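You operate a simulated robot arm through the tools that you are given. There is no shell and no other tool.

You run a simulated robot arm. Do the job below in one go: nothing can be reset, and whatever is moved stays where it is left.

TASK
Test both flushes on the clear cistern once each, the small one first.
Fine: water on before and off after; let it refill between the two.

Only the result counts: the job must be done as asked and must still hold three seconds after the hand-in. Knocking over, shifting, dropping, spilling or breaking anything else fails it.

THE ROBOT
A 6-joint arm with a two-finger parallel gripper, fixed in place. Base frame: the origin is at the foot of the arm, x ahead of it, y to its left, z up. Lengths are in cm, angles in rad, forces in N, time in s.
With the tool pointing down near the work surface it reaches from about 10 to 72 cm from the base axis. Its first joint turns from -1.152 to 1.152 rad. Payload 2.45 kg.
The TCP is the grasp point between the finger pads, 2.4 cm short of the fingertips. In the tool frame z runs along the fingers and y along their closing line. Largest opening 6.8 cm; finger width 1.7, thickness 1; the body of the gripper, 4 by 7 cm, starts 4.1 cm behind the TCP.
Orientation is that of the tool frame in the base frame, as a unit quaternion [x, y, z, w]. With the fingers straight down and closing along the base's y, the tool's x points along the base's -x, its y along +y and its z along -z.

THE INTERFACE
- The arm moves only by the tool send_rows. Its argument "rows" is one flat list of numbers, 7 for each row, row after row: the turn, a rotation vector about the tool's x, y, z in rad, then the shift along the tool's x, y, z in cm, then the gripper command, from -1 (fully open) to 1 (shut), values between in proportion. In form: [rx, ry, rz, dx, dy, dz, jaw, rx, ry, rz, dx, dy, dz, jaw, ...]. A call has 1 to 20 rows; each row shifts and turns the commanded pose from where the row before left it, along the tool's axes as they then stand. Rows are played at 5 a second. More than 5 cm and 0.15 rad between two rows, or a gripper value outside its range, and nothing of the call is played. Where a pose cannot be reached the arm comes as near as it can. A force on the tool above 70 N (or 10 N above the force at the start of the call, whichever is more), or a blocked arm, ends the call early, and 0.2 s more pass. The fingers move at their own pace (about 10.8 cm/s each) and stop on an object; they squeeze with about 35 N. The grip force told is the motor's: it shows also when the fingers shut on nothing. Time passes only in rows, and 0.2 s behind the last, so rows that do not move let the fingers close. The reply holds the time, the measured pose of the TCP, the force on the tool along the base axes, the opening and the grip force, in the units named above and with some noise, with the torque about the TCP (base axes, N m) and any sound that the robot's microphone picked up.
- Cameras (640 x 400 px; columns grow to the right, rows downward): "scene" is fixed at [16.38, 40.75, 146.85]; the picture's right is [-0.80, -0.60, 0.00], its down [-0.31, 0.42, -0.85] and it looks along [0.51, -0.68, -0.53] (base axes); focal length 317 px, centre (320, 200). "wrist" rides on the gripper at [8.4, 1.1, -7.5] in the tool frame; the picture's right is [-0.13, 0.99, 0.00], its down [-0.60, -0.08, -0.79] and it looks along [-0.79, -0.10, 0.61] (tool axes); focal length 251 px, centre (320, 200). There is no depth. A picture from a camera that has moved, and an enlarged one, comes with that camera's place and axes in the base frame and with its lens.
- grab_frame(camera): a new picture of that camera. It takes no simulated time.
- close_up(camera, box): a new picture of the part [left, top, right, bottom] of that camera's present view, enlarged. It takes no simulated time.
- sign_off(): hands the job in; it is judged then, once.

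Places have to be worked out from the pictures, the camera data and where the tool is seen. Open the gripper and draw the arm clear of the work before you hand the job in, unless the task says otherwise.

The tools are called after "Call:" by a JSON object that holds its "fn" and its "kwargs". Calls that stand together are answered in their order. send_rows: Moves the arm, as the interface text tells. Its arguments: {"type":"object","properties":{"rows":{"type":"array","items":{"type":"number"}}},"required":["rows"]} The other tools are called the same way: grab_frame (camera) takes a picture; close_up (camera, box) takes an enlarged picture of a part of a camera's view; sign_off () hands the job in.

At the start:

```text
time: 0.0
ee_pos: [36.33, -24.08, 129.3]
tool_rot: [0.0, 1.0, 0.001, 0.0]
contact_force: [-0.7, 0.0, 0.3]
wrist_torque: [-0.01, 0.0, 0.01]
width: 6.8
grasp_force: 0.1
```

scene: 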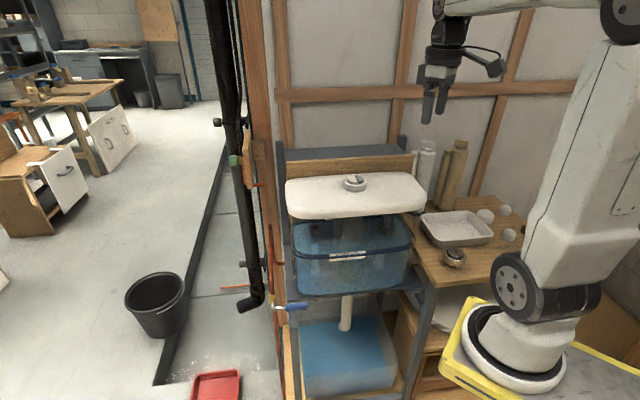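
wrist: 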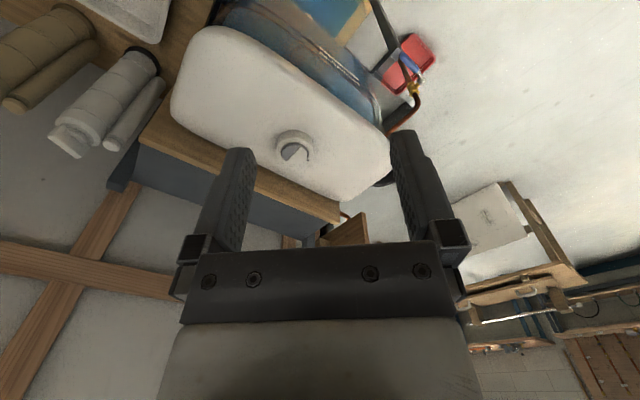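

The scene shows a clear cistern with a white lid and a round button on top, a blue-handled valve at its left and a copper pipe. I'll look closer at the button, the valve and the tank before moving.

Call:
{"fn": "close_up", "kwargs": {"camera": "scene", "box": [320, 160, 400, 210]}}

Call:
{"fn": "close_up", "kwargs": {"camera": "scene", "box": [220, 260, 380, 360]}}

Call:
{"fn": "close_up", "kwargs": {"camera": "scene", "box": [260, 150, 440, 310]}}

Call:
{"fn": "close_up", "kwargs": {"camera": "wrist", "box": [360, 20, 460, 140]}}

Call:
{"fn": "close_up", "kwargs": {"camera": "wrist", "box": [250, 110, 340, 180]}}

```text
8.00 times, centred on (360, 185) of scene
camera zoom: at [16.38, 40.75, 146.85], right [-0.8, -0.6, 0.0], down [-0.31, 0.42, -0.85], along [0.51, -0.68, -0.53], focal length 2539 px, centre (0, 320)
```

zoom: 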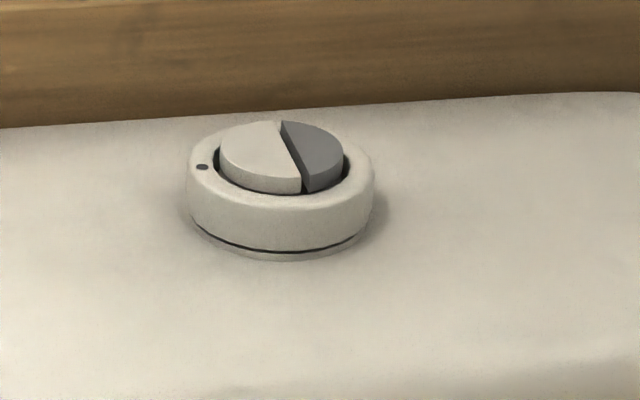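

```text
4.00 times, centred on (300, 310) of scene
camera zoom: at [16.38, 40.75, 146.85], right [-0.8, -0.6, 0.0], down [-0.31, 0.42, -0.85], along [0.51, -0.68, -0.53], focal length 1269 px, centre (400, -240)
```

zoom: 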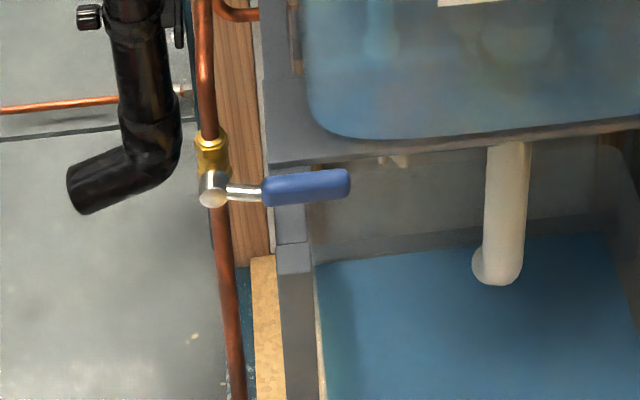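

```text
2.50 times, centred on (350, 230) of scene
camera zoom: at [16.38, 40.75, 146.85], right [-0.8, -0.6, 0.0], down [-0.31, 0.42, -0.85], along [0.51, -0.68, -0.53], focal length 793 px, centre (245, 125)
```

zoom: 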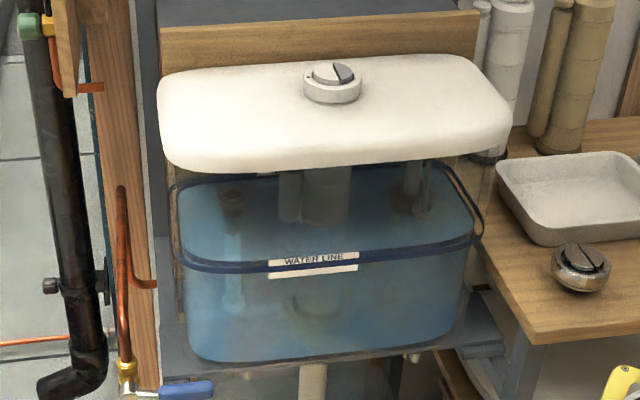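

```text
3.33 times, centred on (410, 80) of wrist
camera zoom: at [27.96, -23.04, 136.89], right [0.13, 0.99, 0.0], down [0.6, -0.08, 0.79], along [0.79, -0.1, -0.61], focal length 838 px, centre (20, 600)
```

zoom: 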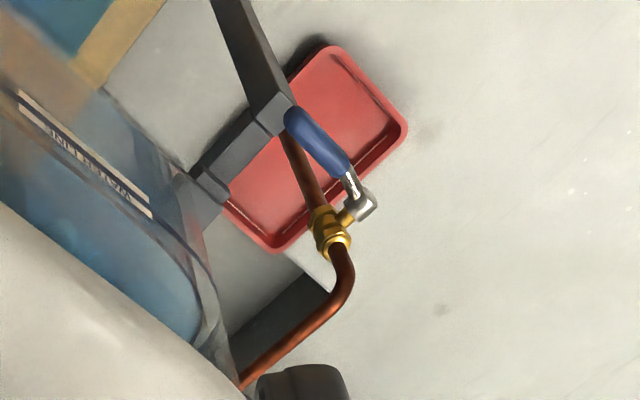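

```text
5.71 times, centred on (295, 145) of wrist
camera zoom: at [27.96, -23.04, 136.89], right [0.13, 0.99, 0.0], down [0.6, -0.08, 0.79], along [0.79, -0.1, -0.61], focal length 1437 px, centre (463, 514)
```

zoom: 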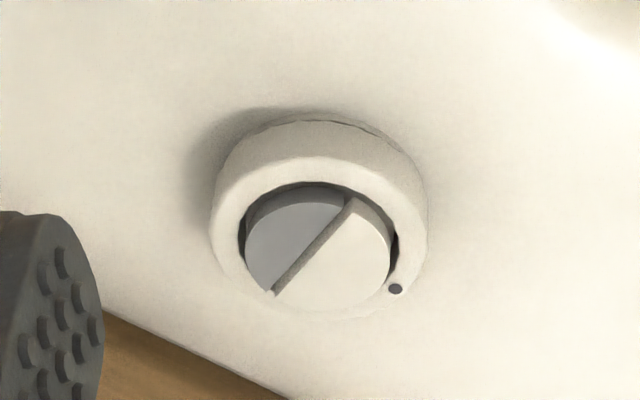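

The flush button has a white and a grey half with a dot on its ring, and a spare button lies on the table. I'll look at the other fitting on the upper pipe and the rest of the surroundings before planning.

Call:
{"fn": "close_up", "kwargs": {"camera": "scene", "box": [205, 110, 285, 210]}}

Call:
{"fn": "close_up", "kwargs": {"camera": "scene", "box": [205, 210, 305, 330]}}

Call:
{"fn": "close_up", "kwargs": {"camera": "scene", "box": [400, 190, 540, 290]}}

Call:
{"fn": "close_up", "kwargs": {"camera": "scene", "box": [260, 300, 460, 400]}}

Call:
{"fn": "close_up", "kwargs": {"camera": "wrist", "box": [300, 0, 500, 250]}}

```text
4.00 times, centred on (245, 160) of scene
camera zoom: at [16.38, 40.75, 146.85], right [-0.8, -0.6, 0.0], down [-0.31, 0.42, -0.85], along [0.51, -0.68, -0.53], focal length 1269 px, centre (620, 360)
```

zoom: 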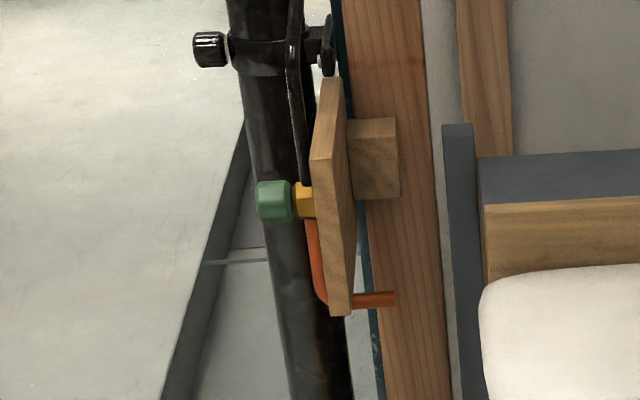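

```text
3.33 times, centred on (255, 270) of scene
camera zoom: at [16.38, 40.75, 146.85], right [-0.8, -0.6, 0.0], down [-0.31, 0.42, -0.85], along [0.51, -0.68, -0.53], focal length 1058 px, centre (537, -33)
```

zoom: 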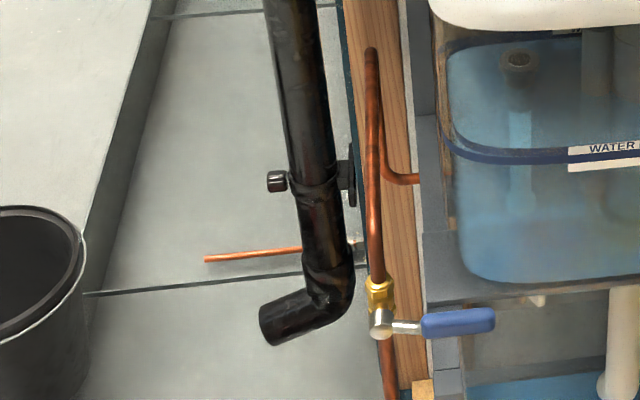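

```text
4.00 times, centred on (470, 240) of scene
camera zoom: at [16.38, 40.75, 146.85], right [-0.8, -0.6, 0.0], down [-0.31, 0.42, -0.85], along [0.51, -0.68, -0.53], focal length 1269 px, centre (-280, 40)
```

zoom: 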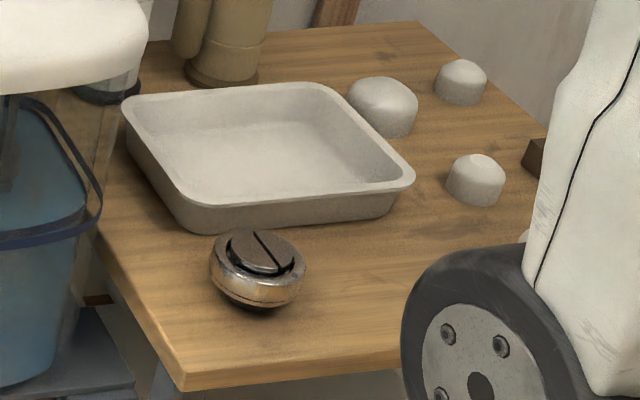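

```text
3.20 times, centred on (360, 350) of scene
camera zoom: at [16.38, 40.75, 146.85], right [-0.8, -0.6, 0.0], down [-0.31, 0.42, -0.85], along [0.51, -0.68, -0.53], focal length 1015 px, centre (192, -280)
```

zoom: 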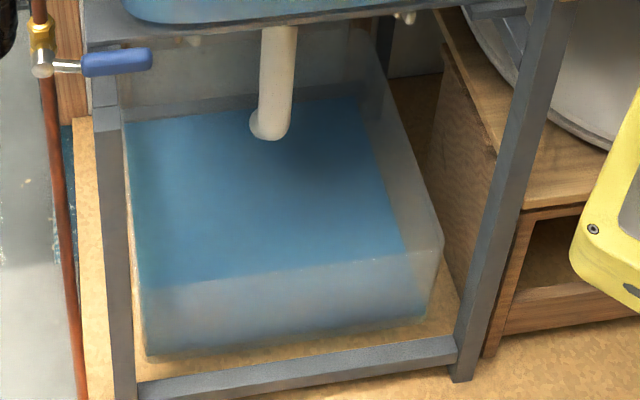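

```text
1.60 times, centred on (400, 125) of wrist
camera zoom: at [27.96, -23.04, 136.89], right [0.13, 0.99, 0.0], down [0.6, -0.08, 0.79], along [0.79, -0.1, -0.61], focal length 402 px, centre (192, 320)
```

zoom: 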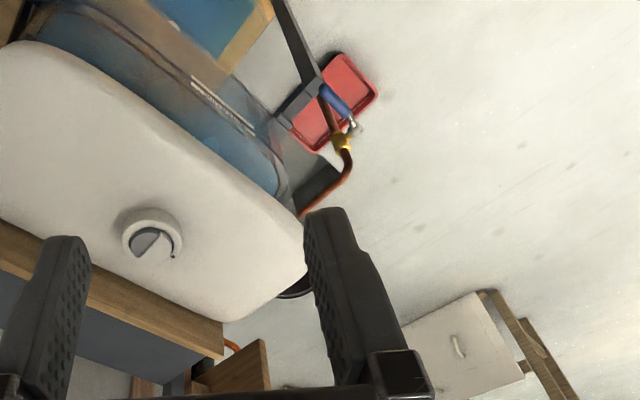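

The valve lever at roughly (57…64, -7…-0.5, 72) lies square across the vertical pipe, so the water is off now. The lid button is at roughly (57.8, -31.3, 102). I'll first swing the tool out in front of the valve, high up, to get a better look.

Call:
{"fn": "send_rows", "kwargs": {"rows": [0, 0, 0, -1.2, 3.7, 0, -1, 0, 0, 0, -1.2, 3.7, 0, -1, 0, 0, 0, -1.2, 3.7, 0, -1, 0, 0, 0, -1.2, 3.7, 0, -1, 0, 0, 0, -1.2, 3.7, 0, -1, 0, 0, 0, -1.2, 3.7, 0, -1, 0, 0, 0, -1.2, 3.7, 0, -1, 0, 0, 0, 0, 0, 4, -1, 0, 0, 0, 0, 0, 4, -1, 0, 0, 0, 0, 0, 4, -1, 0, 0, 0, 0, 0, 4, -1, 0, 0, 0, 0, 0, 4, -1]}}

```text
time: 2.6
ee_pos: [44.6, 1.69, 109.13]
tool_rot: [0.0, 1.0, 0.0, 0.0]
contact_force: [-0.6, -0.5, -0.3]
wrist_torque: [-0.01, -0.01, 0.03]
width: 6.78
grasp_force: 0.1
```

The arm followed exactly to (44.6, 1.7, 109). Taking pictures from here to look at the valve and see where the arm is.

Call:
{"fn": "grab_frame", "kwargs": {"camera": "wrist"}}

Call:
{"fn": "grab_frame", "kwargs": {"camera": "scene"}}

```text
taken
camera wrist: at [36.27, 2.72, 116.72], right [0.13, 0.99, 0.0], down [0.6, -0.08, 0.79], along [0.79, -0.1, -0.61], focal length 251 px, centre (320, 200)
```

wrist: 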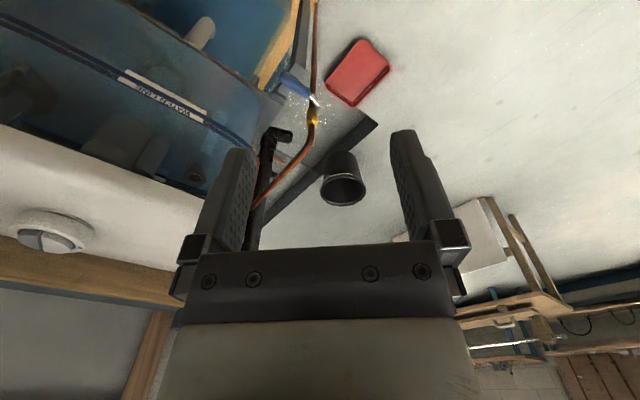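

```text
taken
```

scene: 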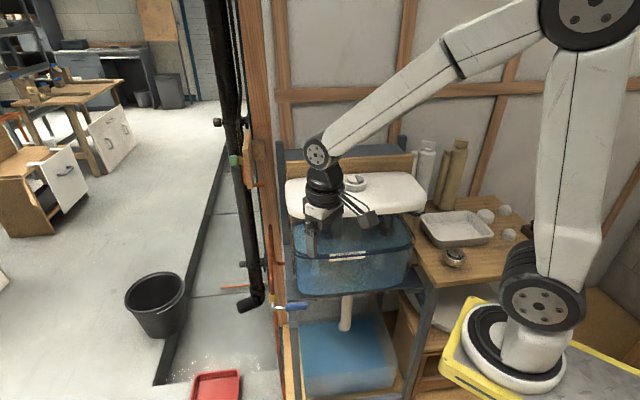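

Nothing is near the gripper. I'll zoom on the valve from here with both cameras.

Call:
{"fn": "close_up", "kwargs": {"camera": "wrist", "box": [260, 60, 340, 140]}}

Call:
{"fn": "close_up", "kwargs": {"camera": "scene", "box": [260, 290, 320, 328]}}

Call:
{"fn": "close_up", "kwargs": {"camera": "wrist", "box": [0, 180, 130, 270]}}

```text
5.00 times, centred on (300, 100) of wrist
camera zoom: at [36.27, 2.72, 116.72], right [0.13, 0.99, 0.0], down [0.6, -0.08, 0.79], along [0.79, -0.1, -0.61], focal length 1257 px, centre (420, 700)
```

zoom: 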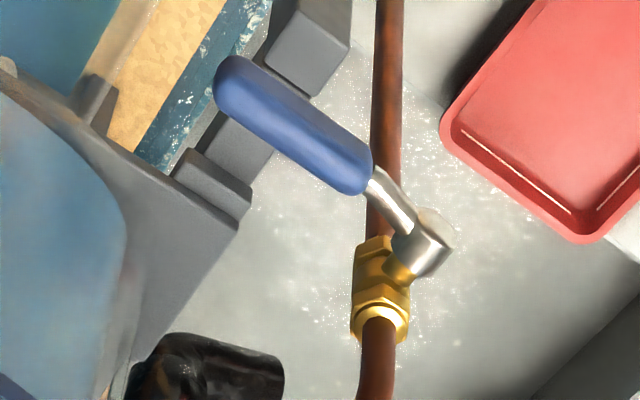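

```text
10.53 times, centred on (290, 309) of scene
camera zoom: at [16.38, 40.75, 146.85], right [-0.8, -0.6, 0.0], down [-0.31, 0.42, -0.85], along [0.51, -0.68, -0.53], focal length 3340 px, centre (636, -947)
```

zoom: 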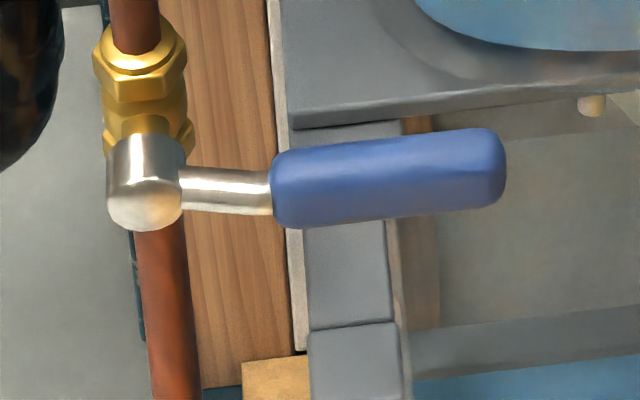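

```text
4.44 times, centred on (65, 225) of wrist
camera zoom: at [36.27, 2.72, 116.72], right [0.13, 0.99, 0.0], down [0.6, -0.08, 0.79], along [0.79, -0.1, -0.61], focal length 1118 px, centre (1453, 89)
```

zoom: 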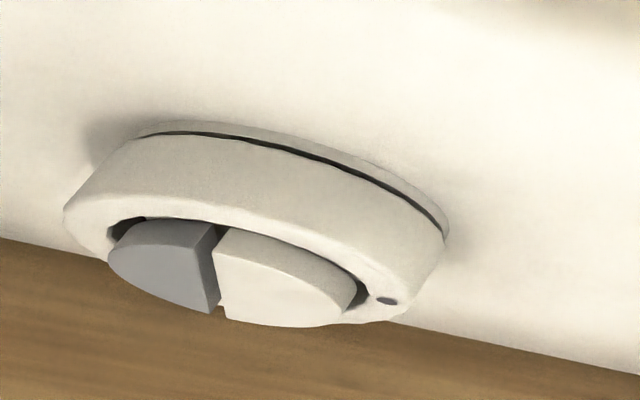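

The two views agree: stem end at about (64.2, -0.5, 72.2), the grip running about 10 cm along (-0.71, -0.71, 0) from it, with about 10 cm of free space behind it. I'll turn the tool in place so that it points along the valve axis (0.71, -0.71, 0) with the fingers closing vertically.

Call:
{"fn": "send_rows", "kwargs": {"rows": [0, 0, -0.1309, 0, 0, 0, -1, 0, 0, -0.1309, 0, 0, 0, -1, 0, 0, -0.1309, 0, 0, 0, -1, 0, 0, -0.1309, 0, 0, 0, -1, 0, 0, -0.1309, 0, 0, 0, -1, 0, 0, -0.1309, 0, 0, 0, -1, 0.1309, 0, 0, 0, 0, 0, -1, 0.1309, 0, 0, 0, 0, 0, -1, 0.1309, 0, 0, 0, 0, 0, -1, 0.1309, 0, 0, 0, 0, 0, -1, 0.1309, 0, 0, 0, 0, 0, -1, 0.1309, 0, 0, 0, 0, 0, -1]}}

```text
time: 5.2
ee_pos: [44.7, 1.88, 109.29]
tool_rot: [-0.353, 0.854, -0.353, 0.147]
contact_force: [0.6, -0.4, -1.0]
wrist_torque: [-0.01, 0.01, 0.02]
width: 6.82
grasp_force: 0.1
```

The tool now points half-way, along (0.5, -0.5, -0.71), as intended. A look at the view from here before finishing the turn.

Call:
{"fn": "grab_frame", "kwargs": {"camera": "wrist"}}

Call:
{"fn": "grab_frame", "kwargs": {"camera": "scene"}}

```text
taken
camera wrist: at [34.47, 0.16, 113.9], right [-0.4, 0.59, -0.7], down [0.07, 0.79, 0.62], along [0.91, 0.2, -0.36], focal length 251 px, centre (320, 200)
```

wrist: 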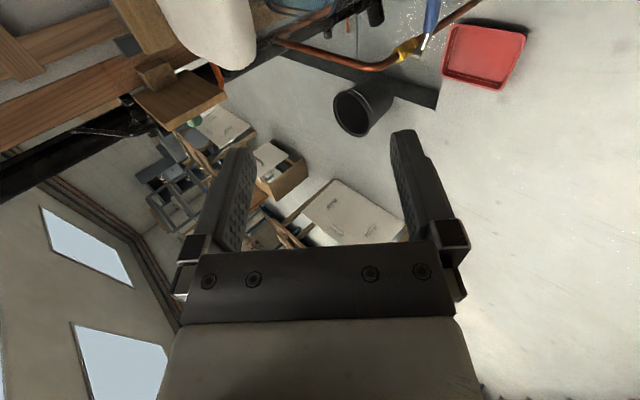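

```text
taken
```

scene: 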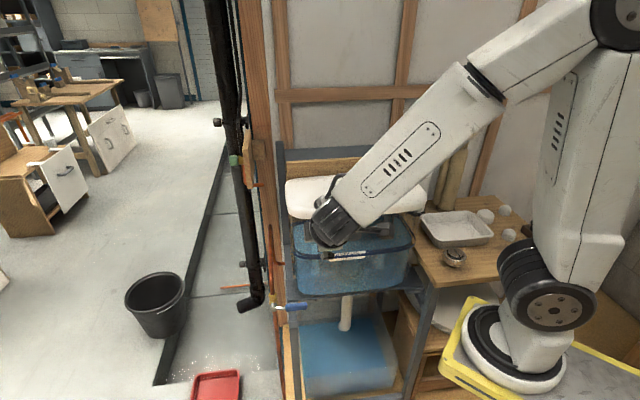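

I'll finish the tilt to horizontal in place.

Call:
{"fn": "send_rows", "kwargs": {"rows": [0.1309, 0, 0, 0, 0, 0, -1, 0.1309, 0, 0, 0, 0, 0, -1, 0.1309, 0, 0, 0, 0, 0, -1, 0.1309, 0, 0, 0, 0, 0, -1, 0.1309, 0, 0, 0, 0, 0, -1, 0.1309, 0, 0, 0, 0, 0, -1, 0, 0, 0, -0.8, 4, 0.4, -1, 0, 0, 0, -0.8, 4, 0.4, -1, 0, 0, 0, -0.8, 4, 0.4, -1, 0, 0, 0, -0.8, 4, 0.4, -1]}}

```text
time: 7.4
ee_pos: [47.87, 3.07, 93.25]
tool_rot: [-0.27, 0.653, -0.653, 0.271]
contact_force: [0.4, -0.1, -0.3]
wrist_torque: [-0.02, 0.0, 0.03]
width: 6.78
grasp_force: 0.1
```

The tool is horizontal and tracking well. Lowering to near the lever height, still about 12 cm in front of it, then looking.

Call:
{"fn": "send_rows", "kwargs": {"rows": [0, 0, 0, -0.8, 4, 0.2, -1, 0, 0, 0, -0.8, 4, 0.2, -1, 0, 0, 0, -0.3, 4, 0.2, -1, 0, 0, 0, 0, 4, 0, -1, 0, 0, 0, 0, 4, 0, -1]}}

Call:
{"fn": "grab_frame", "kwargs": {"camera": "wrist"}}

Call:
{"fn": "grab_frame", "kwargs": {"camera": "scene"}}

```text
time: 8.6
ee_pos: [49.85, 3.76, 73.22]
tool_rot: [-0.271, 0.653, -0.653, 0.271]
contact_force: [-0.4, 0.3, -0.2]
wrist_torque: [-0.02, 0.01, 0.01]
width: 6.82
grasp_force: 0.1
```

```text
taken
camera wrist: at [38.64, 3.09, 72.19], right [0.09, 0.09, -0.99], down [-0.13, 0.99, 0.08], along [0.99, 0.13, 0.1], focal length 251 px, centre (320, 200)
```

wrist: 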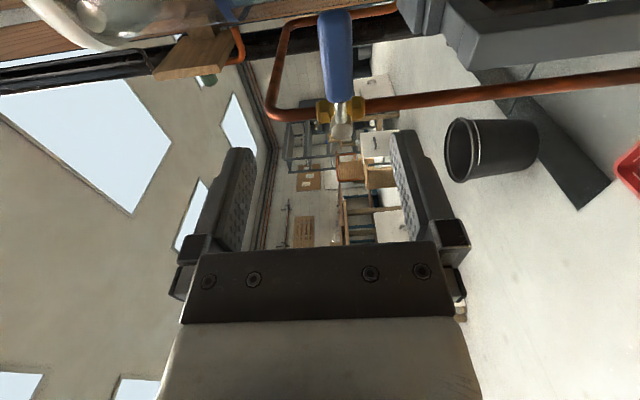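

```text
taken
```

scene: 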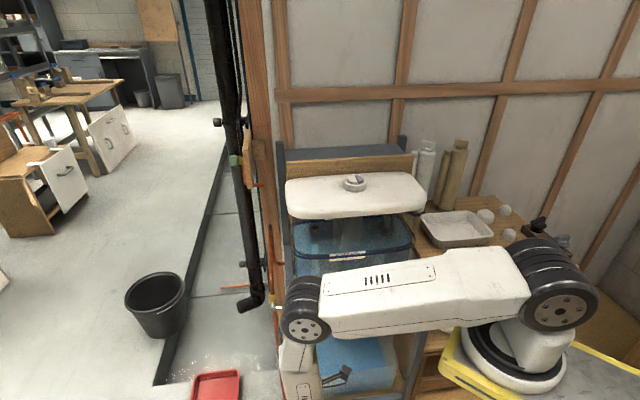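

The lever sits between the finger lines, at about z 72.1. A close-up of the valve to look for stops or markings.

Call:
{"fn": "close_up", "kwargs": {"camera": "wrist", "box": [280, 0, 400, 150]}}

Call:
{"fn": "close_up", "kwargs": {"camera": "scene", "box": [330, 170, 380, 200]}}

Call:
{"fn": "close_up", "kwargs": {"camera": "scene", "box": [270, 200, 430, 280]}}

```text
2.67 times, centred on (340, 75) of wrist
camera zoom: at [38.64, 3.09, 72.19], right [0.09, 0.09, -0.99], down [-0.13, 0.99, 0.08], along [0.99, 0.13, 0.1], focal length 670 px, centre (267, 533)
```

zoom: 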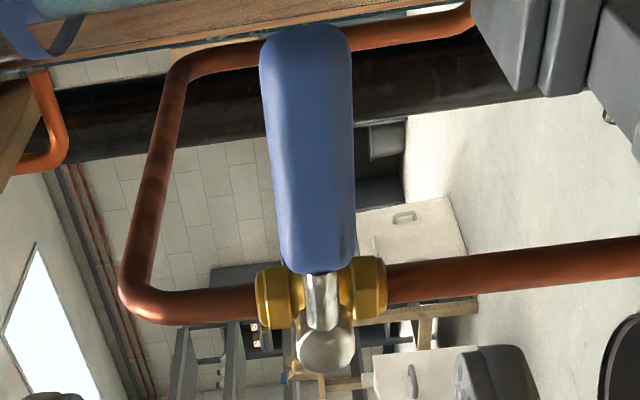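

```text
12.80 times, centred on (355, 185) of scene
camera zoom: at [16.38, 40.75, 146.85], right [-0.8, -0.6, 0.0], down [-0.31, 0.42, -0.85], along [0.51, -0.68, -0.53], focal length 4062 px, centre (-128, 392)
```

zoom: 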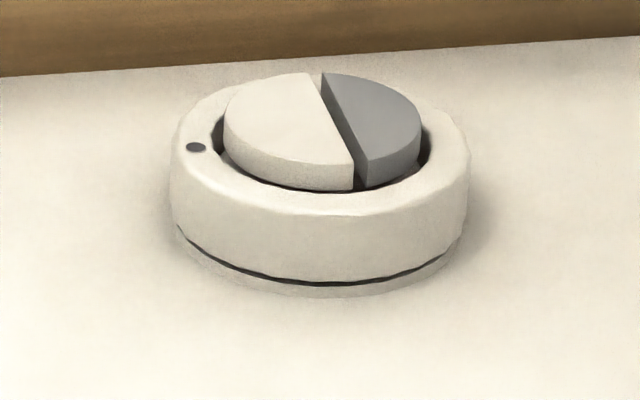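

```text
4.00 times, centred on (350, 240) of scene
camera zoom: at [16.38, 40.75, 146.85], right [-0.8, -0.6, 0.0], down [-0.31, 0.42, -0.85], along [0.51, -0.68, -0.53], focal length 1269 px, centre (200, 40)
```

zoom: 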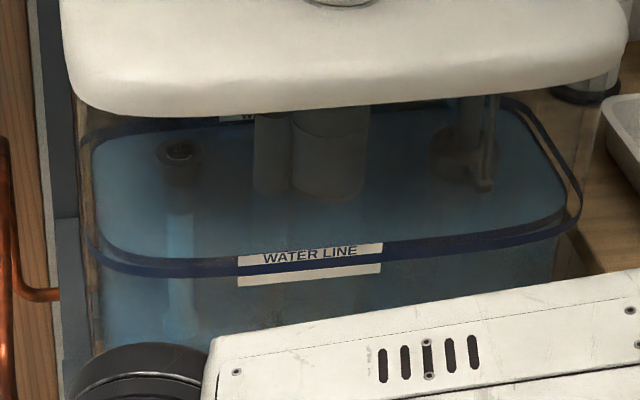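

No stop pin is visible; the lever is centred at about z 72.1 and the white flush half is clearly larger than the grey one. I'll drop about 1 cm to centre on the lever and move forward until the pads straddle the grip.

Call:
{"fn": "send_rows", "kwargs": {"rows": [0, 0, 0, -0.1, 1.1, 0, -1, 0, 0, 0, 0, 0, 3, -1, 0, 0, 0, 0, 0, 3, -1, 0, 0, 0, 0, 0, 3, -1, 0, 0, 0, 0, 0, 2, -1, 0, 0, 0, 0, 0, 1.2, -1, 0, 0, 0, 0, 0, 0, -1]}}

Call:
{"fn": "grab_frame", "kwargs": {"camera": "wrist"}}

Call:
{"fn": "grab_frame", "kwargs": {"camera": "scene"}}

```text
time: 10.2
ee_pos: [58.74, -4.66, 72.32]
tool_rot: [-0.271, 0.654, -0.653, 0.27]
contact_force: [0.4, 0.0, 0.3]
wrist_torque: [-0.02, 0.01, 0.04]
width: 6.76
grasp_force: 0.1
```

```text
taken
camera wrist: at [47.49, -5.36, 71.19], right [0.09, 0.09, -0.99], down [-0.13, 0.99, 0.08], along [0.99, 0.13, 0.1], focal length 251 px, centre (320, 200)
```

wrist: 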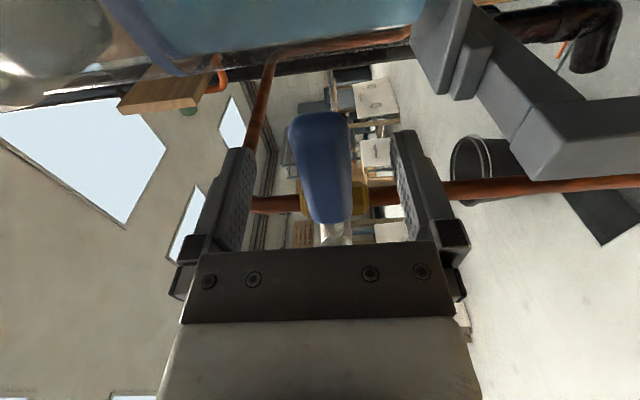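

```text
taken
```

scene: 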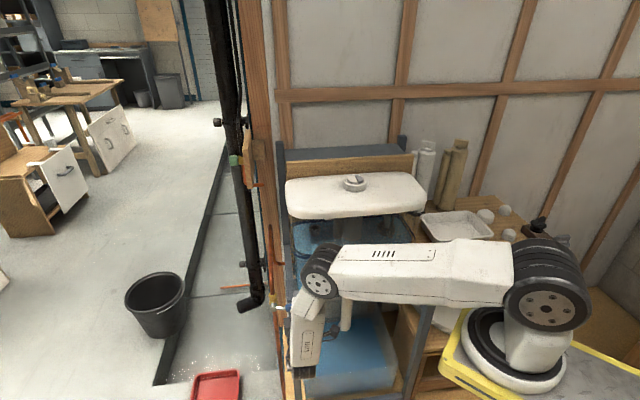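

The pads straddle the blue grip well, with the lever centred. I'll close partly to about 3 cm to cage the lever without a hard squeeze.

Call:
{"fn": "send_rows", "kwargs": {"rows": [0, 0, 0, 0, 0, 0, -0.4, 0, 0, 0, 0, 0, 0, 0.1, 0, 0, 0, 0, 0, 0, 0.1]}}

Call:
{"fn": "grab_frame", "kwargs": {"camera": "wrist"}}

```text
time: 11.0
ee_pos: [58.8, -4.58, 72.18]
tool_rot: [-0.271, 0.654, -0.653, 0.27]
contact_force: [-0.5, -0.4, -0.5]
wrist_torque: [0.02, 0.0, 0.01]
width: 3.06
grasp_force: 0.0
```

```text
taken
camera wrist: at [47.47, -5.33, 71.2], right [0.09, 0.09, -0.99], down [-0.13, 0.99, 0.08], along [0.99, 0.13, 0.1], focal length 251 px, centre (320, 200)
```

wrist: 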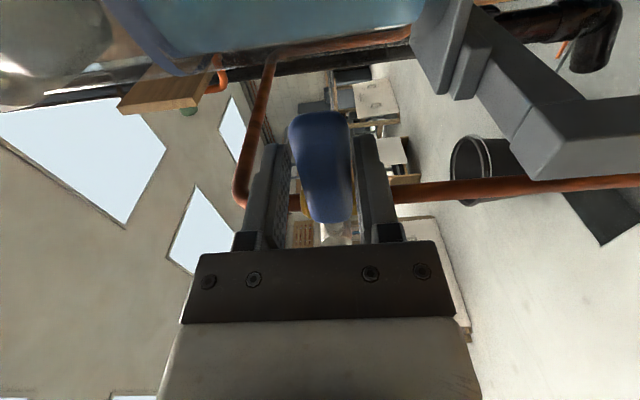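

The lever is caged with a small gap (opening 3.06 cm, no contact). I'll try the opening direction gently: 20° upward along an arc about the stem, rolling the tool with it, and watch the force.

Call:
{"fn": "send_rows", "kwargs": {"rows": [0, 0, -0.12, -0.048, -0.802, 0, 0.1, 0, 0, -0.12, -0.048, -0.802, 0, 0.1, 0, 0, -0.12, -0.048, -0.802, 0, 0.1]}}

Call:
{"fn": "grab_frame", "kwargs": {"camera": "wrist"}}

Call:
{"fn": "close_up", "kwargs": {"camera": "scene", "box": [250, 240, 350, 390]}}

```text
time: 11.8
ee_pos: [58.88, -4.29, 74.55]
tool_rot: [0.383, -0.593, 0.692, -0.149]
contact_force: [-0.2, -0.4, 0.0]
wrist_torque: [0.0, 0.0, -0.03]
width: 3.1
grasp_force: 1.0
```

```text
taken
camera wrist: at [47.83, -4.9, 76.62], right [-0.16, -0.16, -0.97], down [-0.14, 0.98, -0.14], along [0.98, 0.11, -0.18], focal length 251 px, centre (320, 200)
```

wrist: 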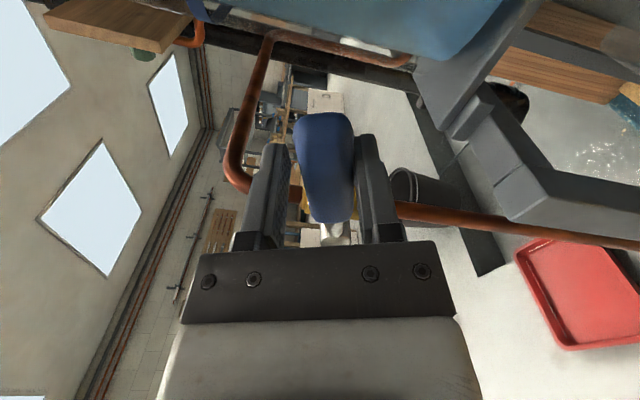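

```text
2.67 times, centred on (300, 315) of scene
camera zoom: at [16.38, 40.75, 146.85], right [-0.8, -0.6, 0.0], down [-0.31, 0.42, -0.85], along [0.51, -0.68, -0.53], focal length 846 px, centre (373, -107)
```

zoom: 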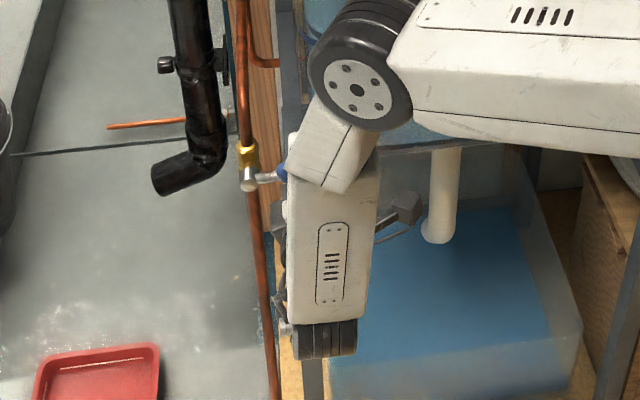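

The lever follows upward freely with almost no force, so this is the opening direction. Continuing the arc another 35° and checking.

Call:
{"fn": "send_rows", "kwargs": {"rows": [0, 0, -0.12, -0.048, -0.802, 0, 0.1, 0, 0, -0.12, -0.048, -0.802, 0, 0.1, 0, 0, -0.12, -0.048, -0.802, 0, 0.1, 0, 0, -0.12, -0.048, -0.802, 0, 0.1, 0, 0, -0.12, -0.048, -0.802, 0, 0.1]}}

Call:
{"fn": "grab_frame", "kwargs": {"camera": "wrist"}}

Call:
{"fn": "grab_frame", "kwargs": {"camera": "scene"}}

```text
time: 13.0
ee_pos: [60.66, -2.67, 77.79]
tool_rot: [0.542, -0.454, 0.704, 0.062]
contact_force: [-0.4, -1.1, 0.4]
wrist_torque: [0.01, 0.03, 0.0]
width: 3.14
grasp_force: 0.2
```

```text
taken
camera wrist: at [51.33, -1.39, 83.98], right [-0.52, -0.52, -0.67], down [-0.27, 0.85, -0.45], along [0.81, -0.05, -0.59], focal length 251 px, centre (320, 200)
```

wrist: 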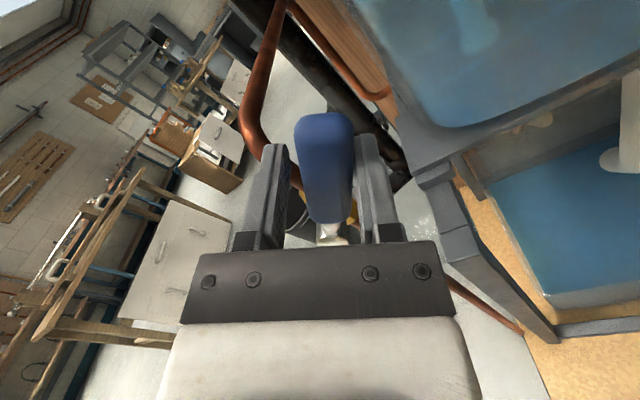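

```text
taken
```

scene: 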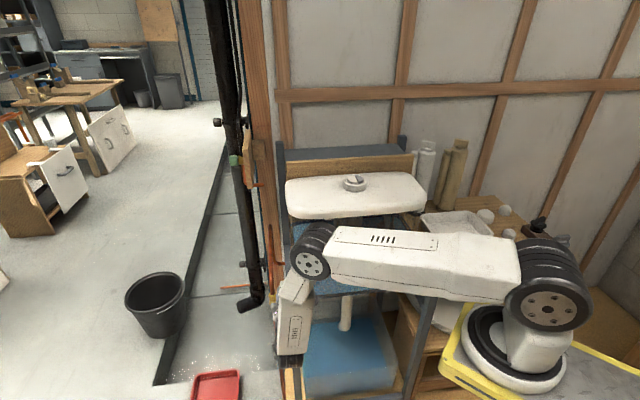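

Following well, at about 55° with negligible force. Continuing to vertical.

Call:
{"fn": "send_rows", "kwargs": {"rows": [0, 0, -0.12, -0.048, -0.802, 0, 0.1, 0, 0, -0.12, -0.048, -0.802, 0, 0.1, 0, 0, -0.12, -0.048, -0.802, 0, 0.1, 0, 0, -0.12, -0.048, -0.802, 0, 0.1, 0, 0, -0.12, -0.048, -0.802, 0, 0.1]}}

Call:
{"fn": "grab_frame", "kwargs": {"camera": "wrist"}}

Call:
{"fn": "grab_frame", "kwargs": {"camera": "scene"}}

```text
time: 14.2
ee_pos: [63.32, -0.07, 78.82]
tool_rot: [0.653, -0.272, 0.654, 0.269]
contact_force: [0.0, -0.4, -0.2]
wrist_torque: [0.02, -0.01, 0.0]
width: 3.1
grasp_force: 0.2
```

```text
taken
camera wrist: at [57.2, 4.4, 87.32], right [-0.7, -0.7, -0.14], down [-0.5, 0.62, -0.6], along [0.51, -0.35, -0.79], focal length 251 px, centre (320, 200)
```

wrist: 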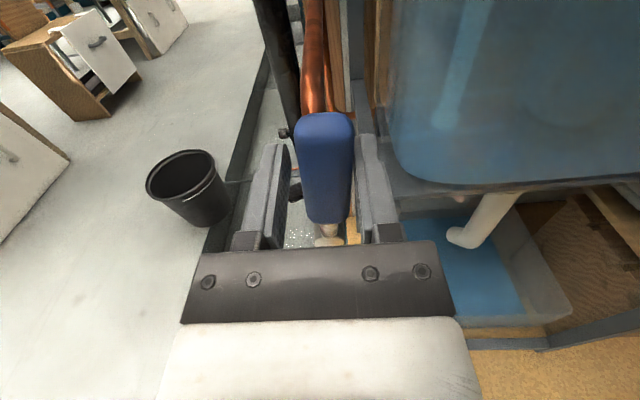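

```text
taken
```

scene: 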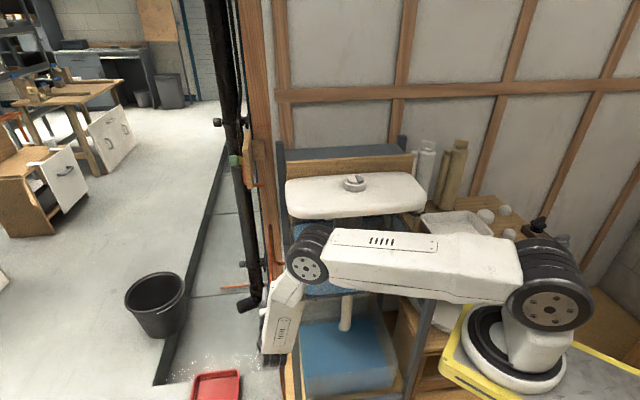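

The lever is nearly upright now, resting on the pushing finger. I'll press a little further in small steps to bring it fully home against its stop.

Call:
{"fn": "send_rows", "kwargs": {"rows": [0, 0, -0.03, 0, -0.2, 0, 0.1, 0, 0, -0.03, 0, -0.2, 0, 0.1, 0, 0, 0, 0, -0.15, 0, 0.1]}}

Call:
{"fn": "grab_frame", "kwargs": {"camera": "wrist"}}

```text
time: 15.0
ee_pos: [63.73, 0.4, 78.88]
tool_rot: [0.66, -0.254, 0.646, 0.287]
contact_force: [-0.6, 0.6, 0.4]
wrist_torque: [0.04, -0.04, -0.03]
width: 3.09
grasp_force: 0.8
```

```text
taken
camera wrist: at [57.94, 5.17, 87.37], right [-0.7, -0.7, -0.08], down [-0.53, 0.59, -0.61], along [0.47, -0.39, -0.79], focal length 251 px, centre (320, 200)
```

wrist: 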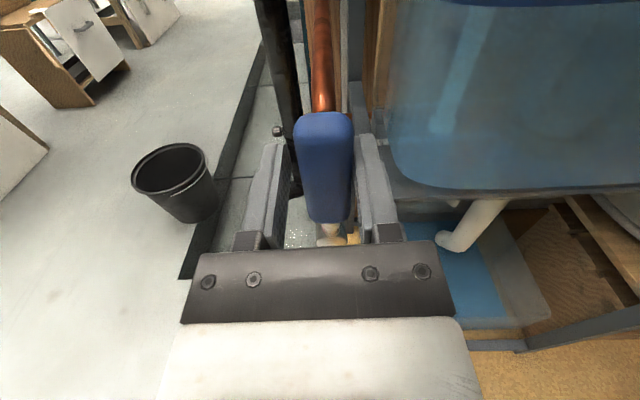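

Still no stop force; the lever looks about upright. I'll nudge slightly more and see whether resistance rises.

Call:
{"fn": "send_rows", "kwargs": {"rows": [0, 0, -0.02, 0, -0.15, 0, 0.1, 0, 0, -0.02, 0, -0.15, 0, 0.1]}}

Call:
{"fn": "close_up", "kwargs": {"camera": "wrist", "box": [220, 0, 420, 250]}}

Call:
{"fn": "close_up", "kwargs": {"camera": "scene", "box": [240, 260, 310, 370]}}

```text
time: 15.6
ee_pos: [63.81, 0.45, 78.78]
tool_rot: [0.665, -0.241, 0.64, 0.301]
contact_force: [-2.5, -4.7, 0.3]
wrist_torque: [-0.01, -0.03, 0.01]
width: 3.43
grasp_force: 2.6
```

```text
1.60 times, centred on (320, 125) of wrist
camera zoom: at [58.32, 5.54, 87.32], right [-0.71, -0.71, -0.04], down [-0.54, 0.58, -0.61], along [0.45, -0.41, -0.79], focal length 402 px, centre (320, 320)
```

zoom: 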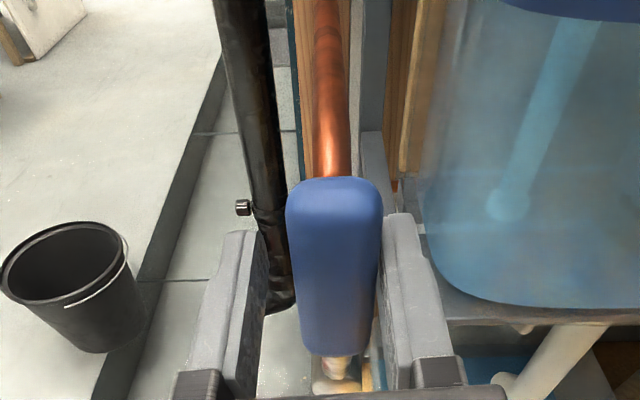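

```text
3.64 times, centred on (275, 315) of scene
camera zoom: at [16.37, 40.74, 146.86], right [-0.8, -0.6, 0.0], down [-0.31, 0.42, -0.85], along [0.51, -0.68, -0.53], focal length 1154 px, centre (484, -218)
```

zoom: 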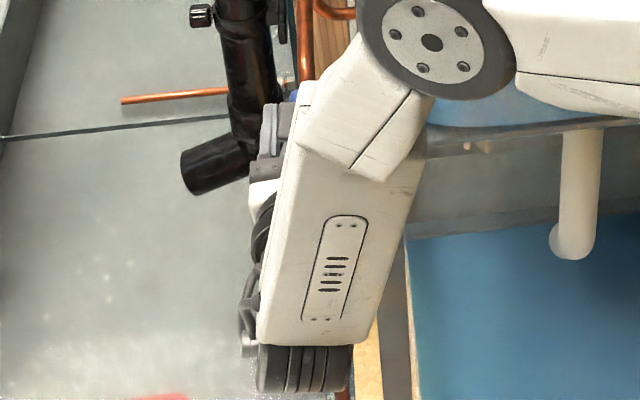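

The force rose to about 5 N and the finger yielded, so the lever is at its stop: water on. I'll ease off, open slightly and back straight out 12 cm.

Call:
{"fn": "send_rows", "kwargs": {"rows": [0, 0, 0, 0, 0.3, 0, -0.1, 0, 0, 0, 0, 0, 0, -0.3, 0, 0, 0, 0, 0, -3, -0.3, 0, 0, 0, 0, 0, -3, -0.3, 0, 0, 0, 0, 0, -3, -0.3, 0, 0, 0, 0, 0, -3, -0.3]}}

Call:
{"fn": "grab_frame", "kwargs": {"camera": "wrist"}}

Call:
{"fn": "grab_frame", "kwargs": {"camera": "scene"}}

```text
time: 17.0
ee_pos: [55.17, 8.91, 78.65]
tool_rot: [0.664, -0.242, 0.64, 0.301]
contact_force: [-0.2, -0.5, -0.6]
wrist_torque: [0.01, 0.02, 0.02]
width: 4.41
grasp_force: 0.0
```

```text
taken
camera wrist: at [49.76, 13.95, 87.12], right [-0.71, -0.71, -0.04], down [-0.54, 0.58, -0.61], along [0.45, -0.41, -0.79], focal length 251 px, centre (320, 200)
```

wrist: 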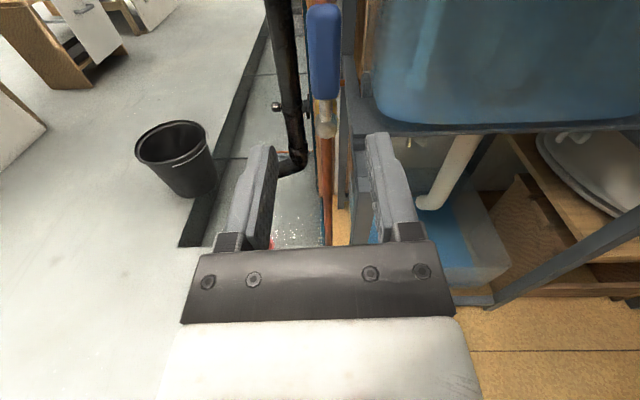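

```text
taken
```

scene: 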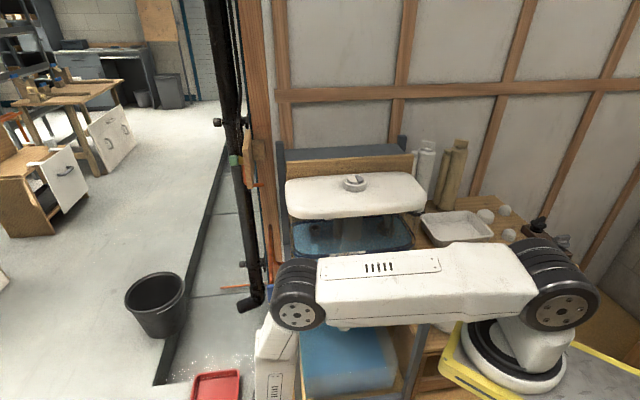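

The lever stays upright, parallel to the pipe: water is on. My refined fix of the flush button is top centre (57.5, -31.3, 103.2), with the split running front to back and the smaller grey half on the right (towards (-0.7, -0.7)). I'll raise the arm clear and undo the roll.

Call:
{"fn": "send_rows", "kwargs": {"rows": [0, 0, 0, 3.8, 0, -0.8, -0.3, 0, 0, 0, 3.8, 0, -0.8, -0.3, 0, 0, 0, 3.8, 0, -0.8, -0.3, 0, 0, 0, 3.8, 0, -0.8, -0.3, 0, 0, 0, 3.8, 0, -0.8, -0.3, 0, 0, 0, 3.8, 0, -0.8, -0.3, 0, 0, 0, 3.8, 0, -0.8, -0.3, 0, 0, 0, 3.8, 0, -0.8, -0.3, 0, 0, 0, 3.8, 0, -0.8, -0.3, 0, 0, 0, 3.8, 0, -0.8, -0.3]}}

Call:
{"fn": "grab_frame", "kwargs": {"camera": "scene"}}

```text
time: 19.2
ee_pos: [52.04, 16.89, 116.83]
tool_rot: [0.665, -0.242, 0.641, 0.299]
contact_force: [0.0, 0.8, 0.5]
wrist_torque: [0.02, -0.01, 0.04]
width: 4.41
grasp_force: 0.0
```

```text
taken
```

scene: 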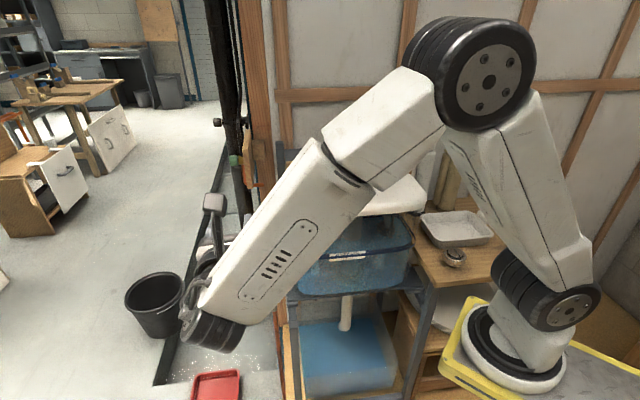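

Clear at (52, 17, 117). Now rolling back and starting to tilt the tool down again.

Call:
{"fn": "send_rows", "kwargs": {"rows": [0, 0, 0.1277, 0, 0, 0, -0.3, 0, 0, 0.1277, 0, 0, 0, -0.3, 0, 0, 0.1277, 0, 0, 0, -0.3, 0, 0, 0.1277, 0, 0, 0, -0.3, 0, 0, 0.1277, 0, 0, 0, -0.3, 0, 0, 0.1277, 0, 0, 0, -0.3, 0, 0, 0.1277, 0, 0, 0, -0.3, 0, 0, 0.1277, 0, 0, 0, -0.3, 0, 0, 0.1277, 0, 0, 0, -0.3, 0, 0, 0.1277, 0, 0, 0, -0.3, 0, 0, 0.1277, 0, 0, 0, -0.3, 0, 0, 0.1277, 0, 0, 0, -0.3, 0, 0, 0.1277, 0, 0, 0, -0.3, -0.1309, 0, 0, 0, 0, 0, -0.3, -0.1309, 0, 0, 0, 0, 0, -0.3, -0.1309, 0, 0, 0, 0, 0, -0.3, -0.1309, 0, 0, 0, 0, 0, -0.3, -0.1309, 0, 0, 0, 0, 0, -0.3, -0.1309, 0, 0, 0, 0, 0, -0.3]}}

```text
time: 23.2
ee_pos: [51.92, 16.93, 116.85]
tool_rot: [-0.355, 0.854, -0.352, 0.145]
contact_force: [-0.6, -0.6, 0.5]
wrist_torque: [-0.05, 0.05, -0.02]
width: 4.43
grasp_force: 0.0
```

Orientation matches the earlier half-way one. Finishing the tilt to straight down and turning the tool so the fingers close across the button's split line.

Call:
{"fn": "send_rows", "kwargs": {"rows": [-0.1309, 0, 0, 0, 0, 0, -0.3, -0.1309, 0, 0, 0, 0, 0, -0.3, -0.1309, 0, 0, 0, 0, 0, -0.3, -0.1309, 0, 0, 0, 0, 0, -0.3, -0.1309, 0, 0, 0, 0, 0, -0.3, -0.1309, 0, 0, 0, 0, 0, -0.3, 0, 0, 0.1309, 0, 0, 0, -0.3, 0, 0, 0.1309, 0, 0, 0, -0.3, 0, 0, 0.1309, 0, 0, 0, -0.3, 0, 0, 0.1309, 0, 0, 0, -0.3, 0, 0, 0.1309, 0, 0, 0, -0.3, 0, 0, 0.1309, 0, 0, 0, -0.3, 0, 0, 0.1309, 0, 0, 0, -0.3, 0, 0, 0.1309, 0, 0, 0, -0.3, 0, 0, 0.1309, 0, 0, 0, -0.3, 0, 0, 0.1309, 0, 0, 0, -0.3, 0, 0, 0.1309, 0, 0, 0, -0.3, 0, 0, 0.1309, 0, 0, 0, -0.3]}}

Call:
{"fn": "grab_frame", "kwargs": {"camera": "scene"}}

Call:
{"fn": "grab_frame", "kwargs": {"camera": "wrist"}}

```text
time: 27.0
ee_pos: [51.83, 17.02, 116.72]
tool_rot: [0.384, 0.924, 0.001, 0.0]
contact_force: [0.7, -0.7, 0.6]
wrist_torque: [0.02, 0.01, 0.02]
width: 4.42
grasp_force: 0.0
```

```text
taken
```

scene: 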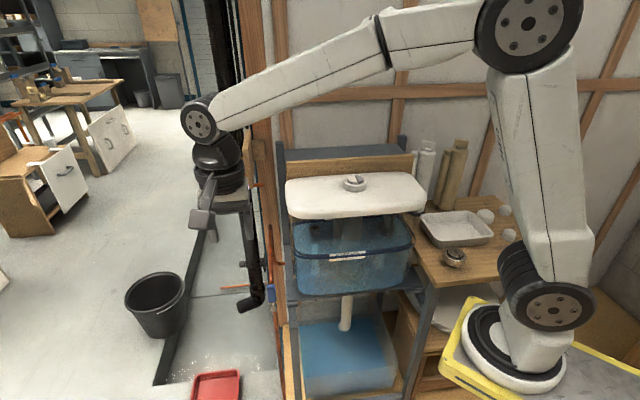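

```text
taken
camera wrist: at [46.81, 23.65, 124.29], right [0.79, 0.61, 0.0], down [0.37, -0.48, 0.79], along [0.48, -0.63, -0.61], focal length 251 px, centre (320, 200)
```

wrist: 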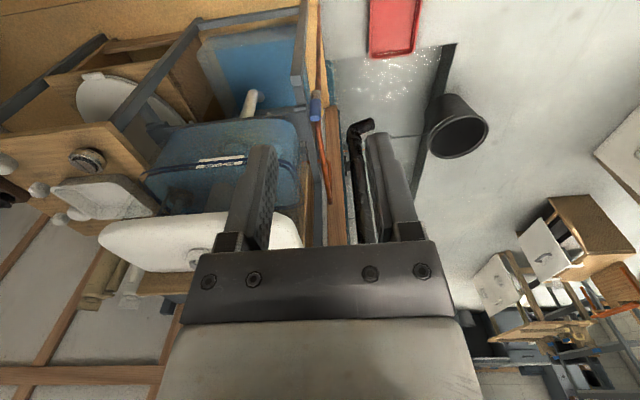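

Tool is straight down with the closing line along the cistern's length. Moving over the button at a safe height (fingertips about 12 cm above it) to take a close look.

Call:
{"fn": "send_rows", "kwargs": {"rows": [0, 0, 0, -3.18, -2.51, -0.11, -0.3, 0, 0, 0, -3.18, -2.51, -0.11, -0.3, 0, 0, 0, -3.18, -2.51, -0.11, -0.3, 0, 0, 0, -3.18, -2.51, -0.11, -0.3, 0, 0, 0, -3.18, -2.51, -0.11, -0.3, 0, 0, 0, -3.18, -2.51, -0.11, -0.3, 0, 0, 0, -3.18, -2.51, -0.11, -0.3, 0, 0, 0, -3.18, -2.51, -0.11, -0.3, 0, 0, 0, -3.18, -2.51, -0.11, -0.3, 0, 0, 0, -3.18, -2.51, -0.11, -0.3, 0, 0, 0, -3.18, -2.51, -0.11, -0.3, 0, 0, 0, -3.18, -2.51, -0.11, -1]}}

Call:
{"fn": "grab_frame", "kwargs": {"camera": "wrist"}}

Call:
{"fn": "grab_frame", "kwargs": {"camera": "scene"}}

```text
time: 29.6
ee_pos: [57.59, -31.43, 118.18]
tool_rot: [0.383, 0.924, 0.0, 0.0]
contact_force: [-0.1, 0.3, -0.2]
wrist_torque: [0.01, 0.02, -0.04]
width: 6.79
grasp_force: 0.1
```

```text
taken
camera wrist: at [52.59, -24.7, 125.63], right [0.79, 0.61, 0.0], down [0.37, -0.48, 0.79], along [0.48, -0.63, -0.61], focal length 251 px, centre (320, 200)
```

wrist: 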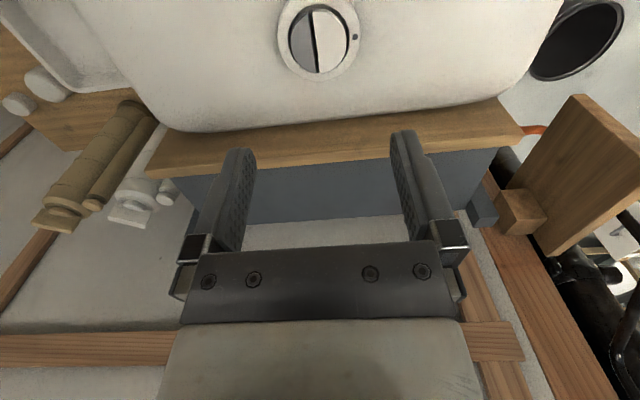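

```text
taken
```

scene: 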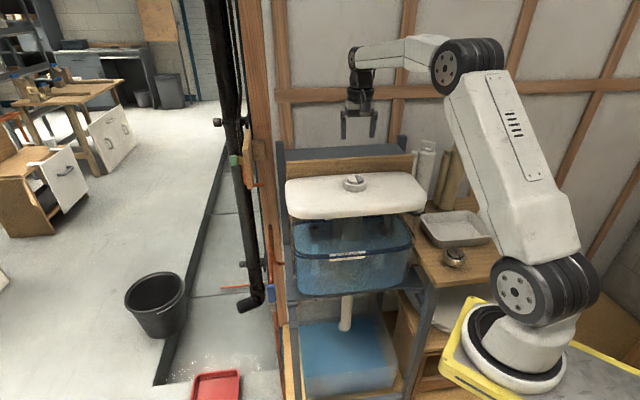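

The button is where I computed it, directly under the tool. Zooming in to read its markings, and looking at the spare button and the valve too.

Call:
{"fn": "close_up", "kwargs": {"camera": "wrist", "box": [268, 0, 368, 85]}}

Call:
{"fn": "close_up", "kwargs": {"camera": "scene", "box": [435, 240, 475, 275]}}

Call:
{"fn": "close_up", "kwargs": {"camera": "scene", "box": [240, 240, 320, 340]}}

Call:
{"fn": "close_up", "kwargs": {"camera": "scene", "box": [280, 200, 430, 300]}}

```text
4.71 times, centred on (318, 42) of wrist
camera zoom: at [52.59, -24.7, 125.63], right [0.79, 0.61, 0.0], down [0.37, -0.48, 0.79], along [0.48, -0.63, -0.61], focal length 1183 px, centre (329, 941)
```

zoom: 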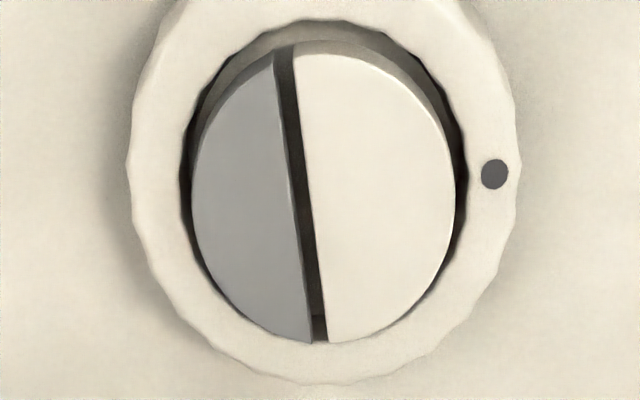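

```text
11.43 times, centred on (455, 258) of scene
camera zoom: at [16.38, 40.75, 146.85], right [-0.8, -0.6, 0.0], down [-0.31, 0.42, -0.85], along [0.51, -0.68, -0.53], focal length 3627 px, centre (-1223, -457)
```

zoom: 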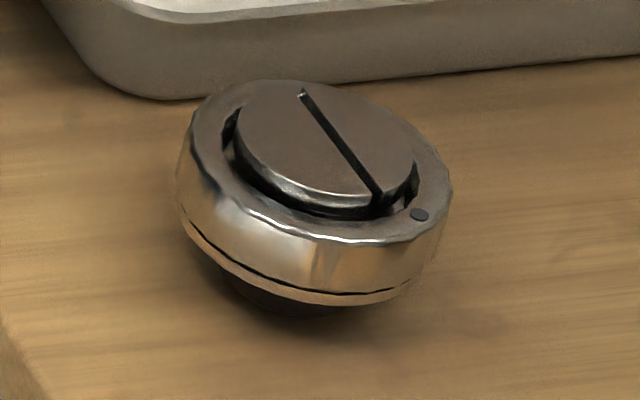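

```text
4.00 times, centred on (280, 290) of scene
camera zoom: at [16.38, 40.75, 146.85], right [-0.8, -0.6, 0.0], down [-0.31, 0.42, -0.85], along [0.51, -0.68, -0.53], focal length 1269 px, centre (480, -160)
```

zoom: 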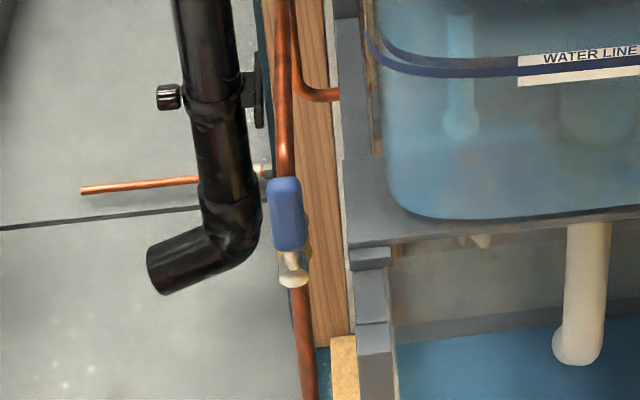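

```text
4.00 times, centred on (355, 250) of scene
camera zoom: at [16.38, 40.75, 146.85], right [-0.8, -0.6, 0.0], down [-0.31, 0.42, -0.85], along [0.51, -0.68, -0.53], focal length 1269 px, centre (180, 0)
```

zoom: 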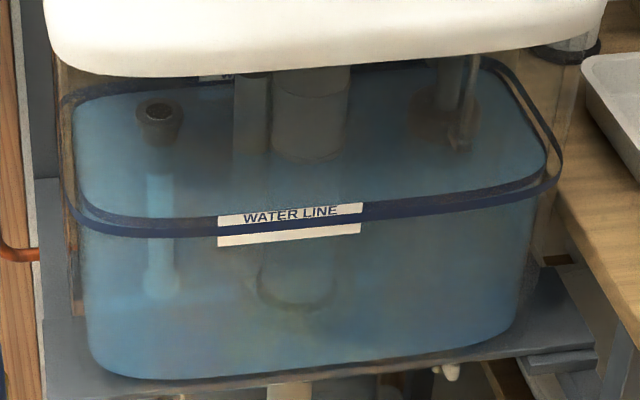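

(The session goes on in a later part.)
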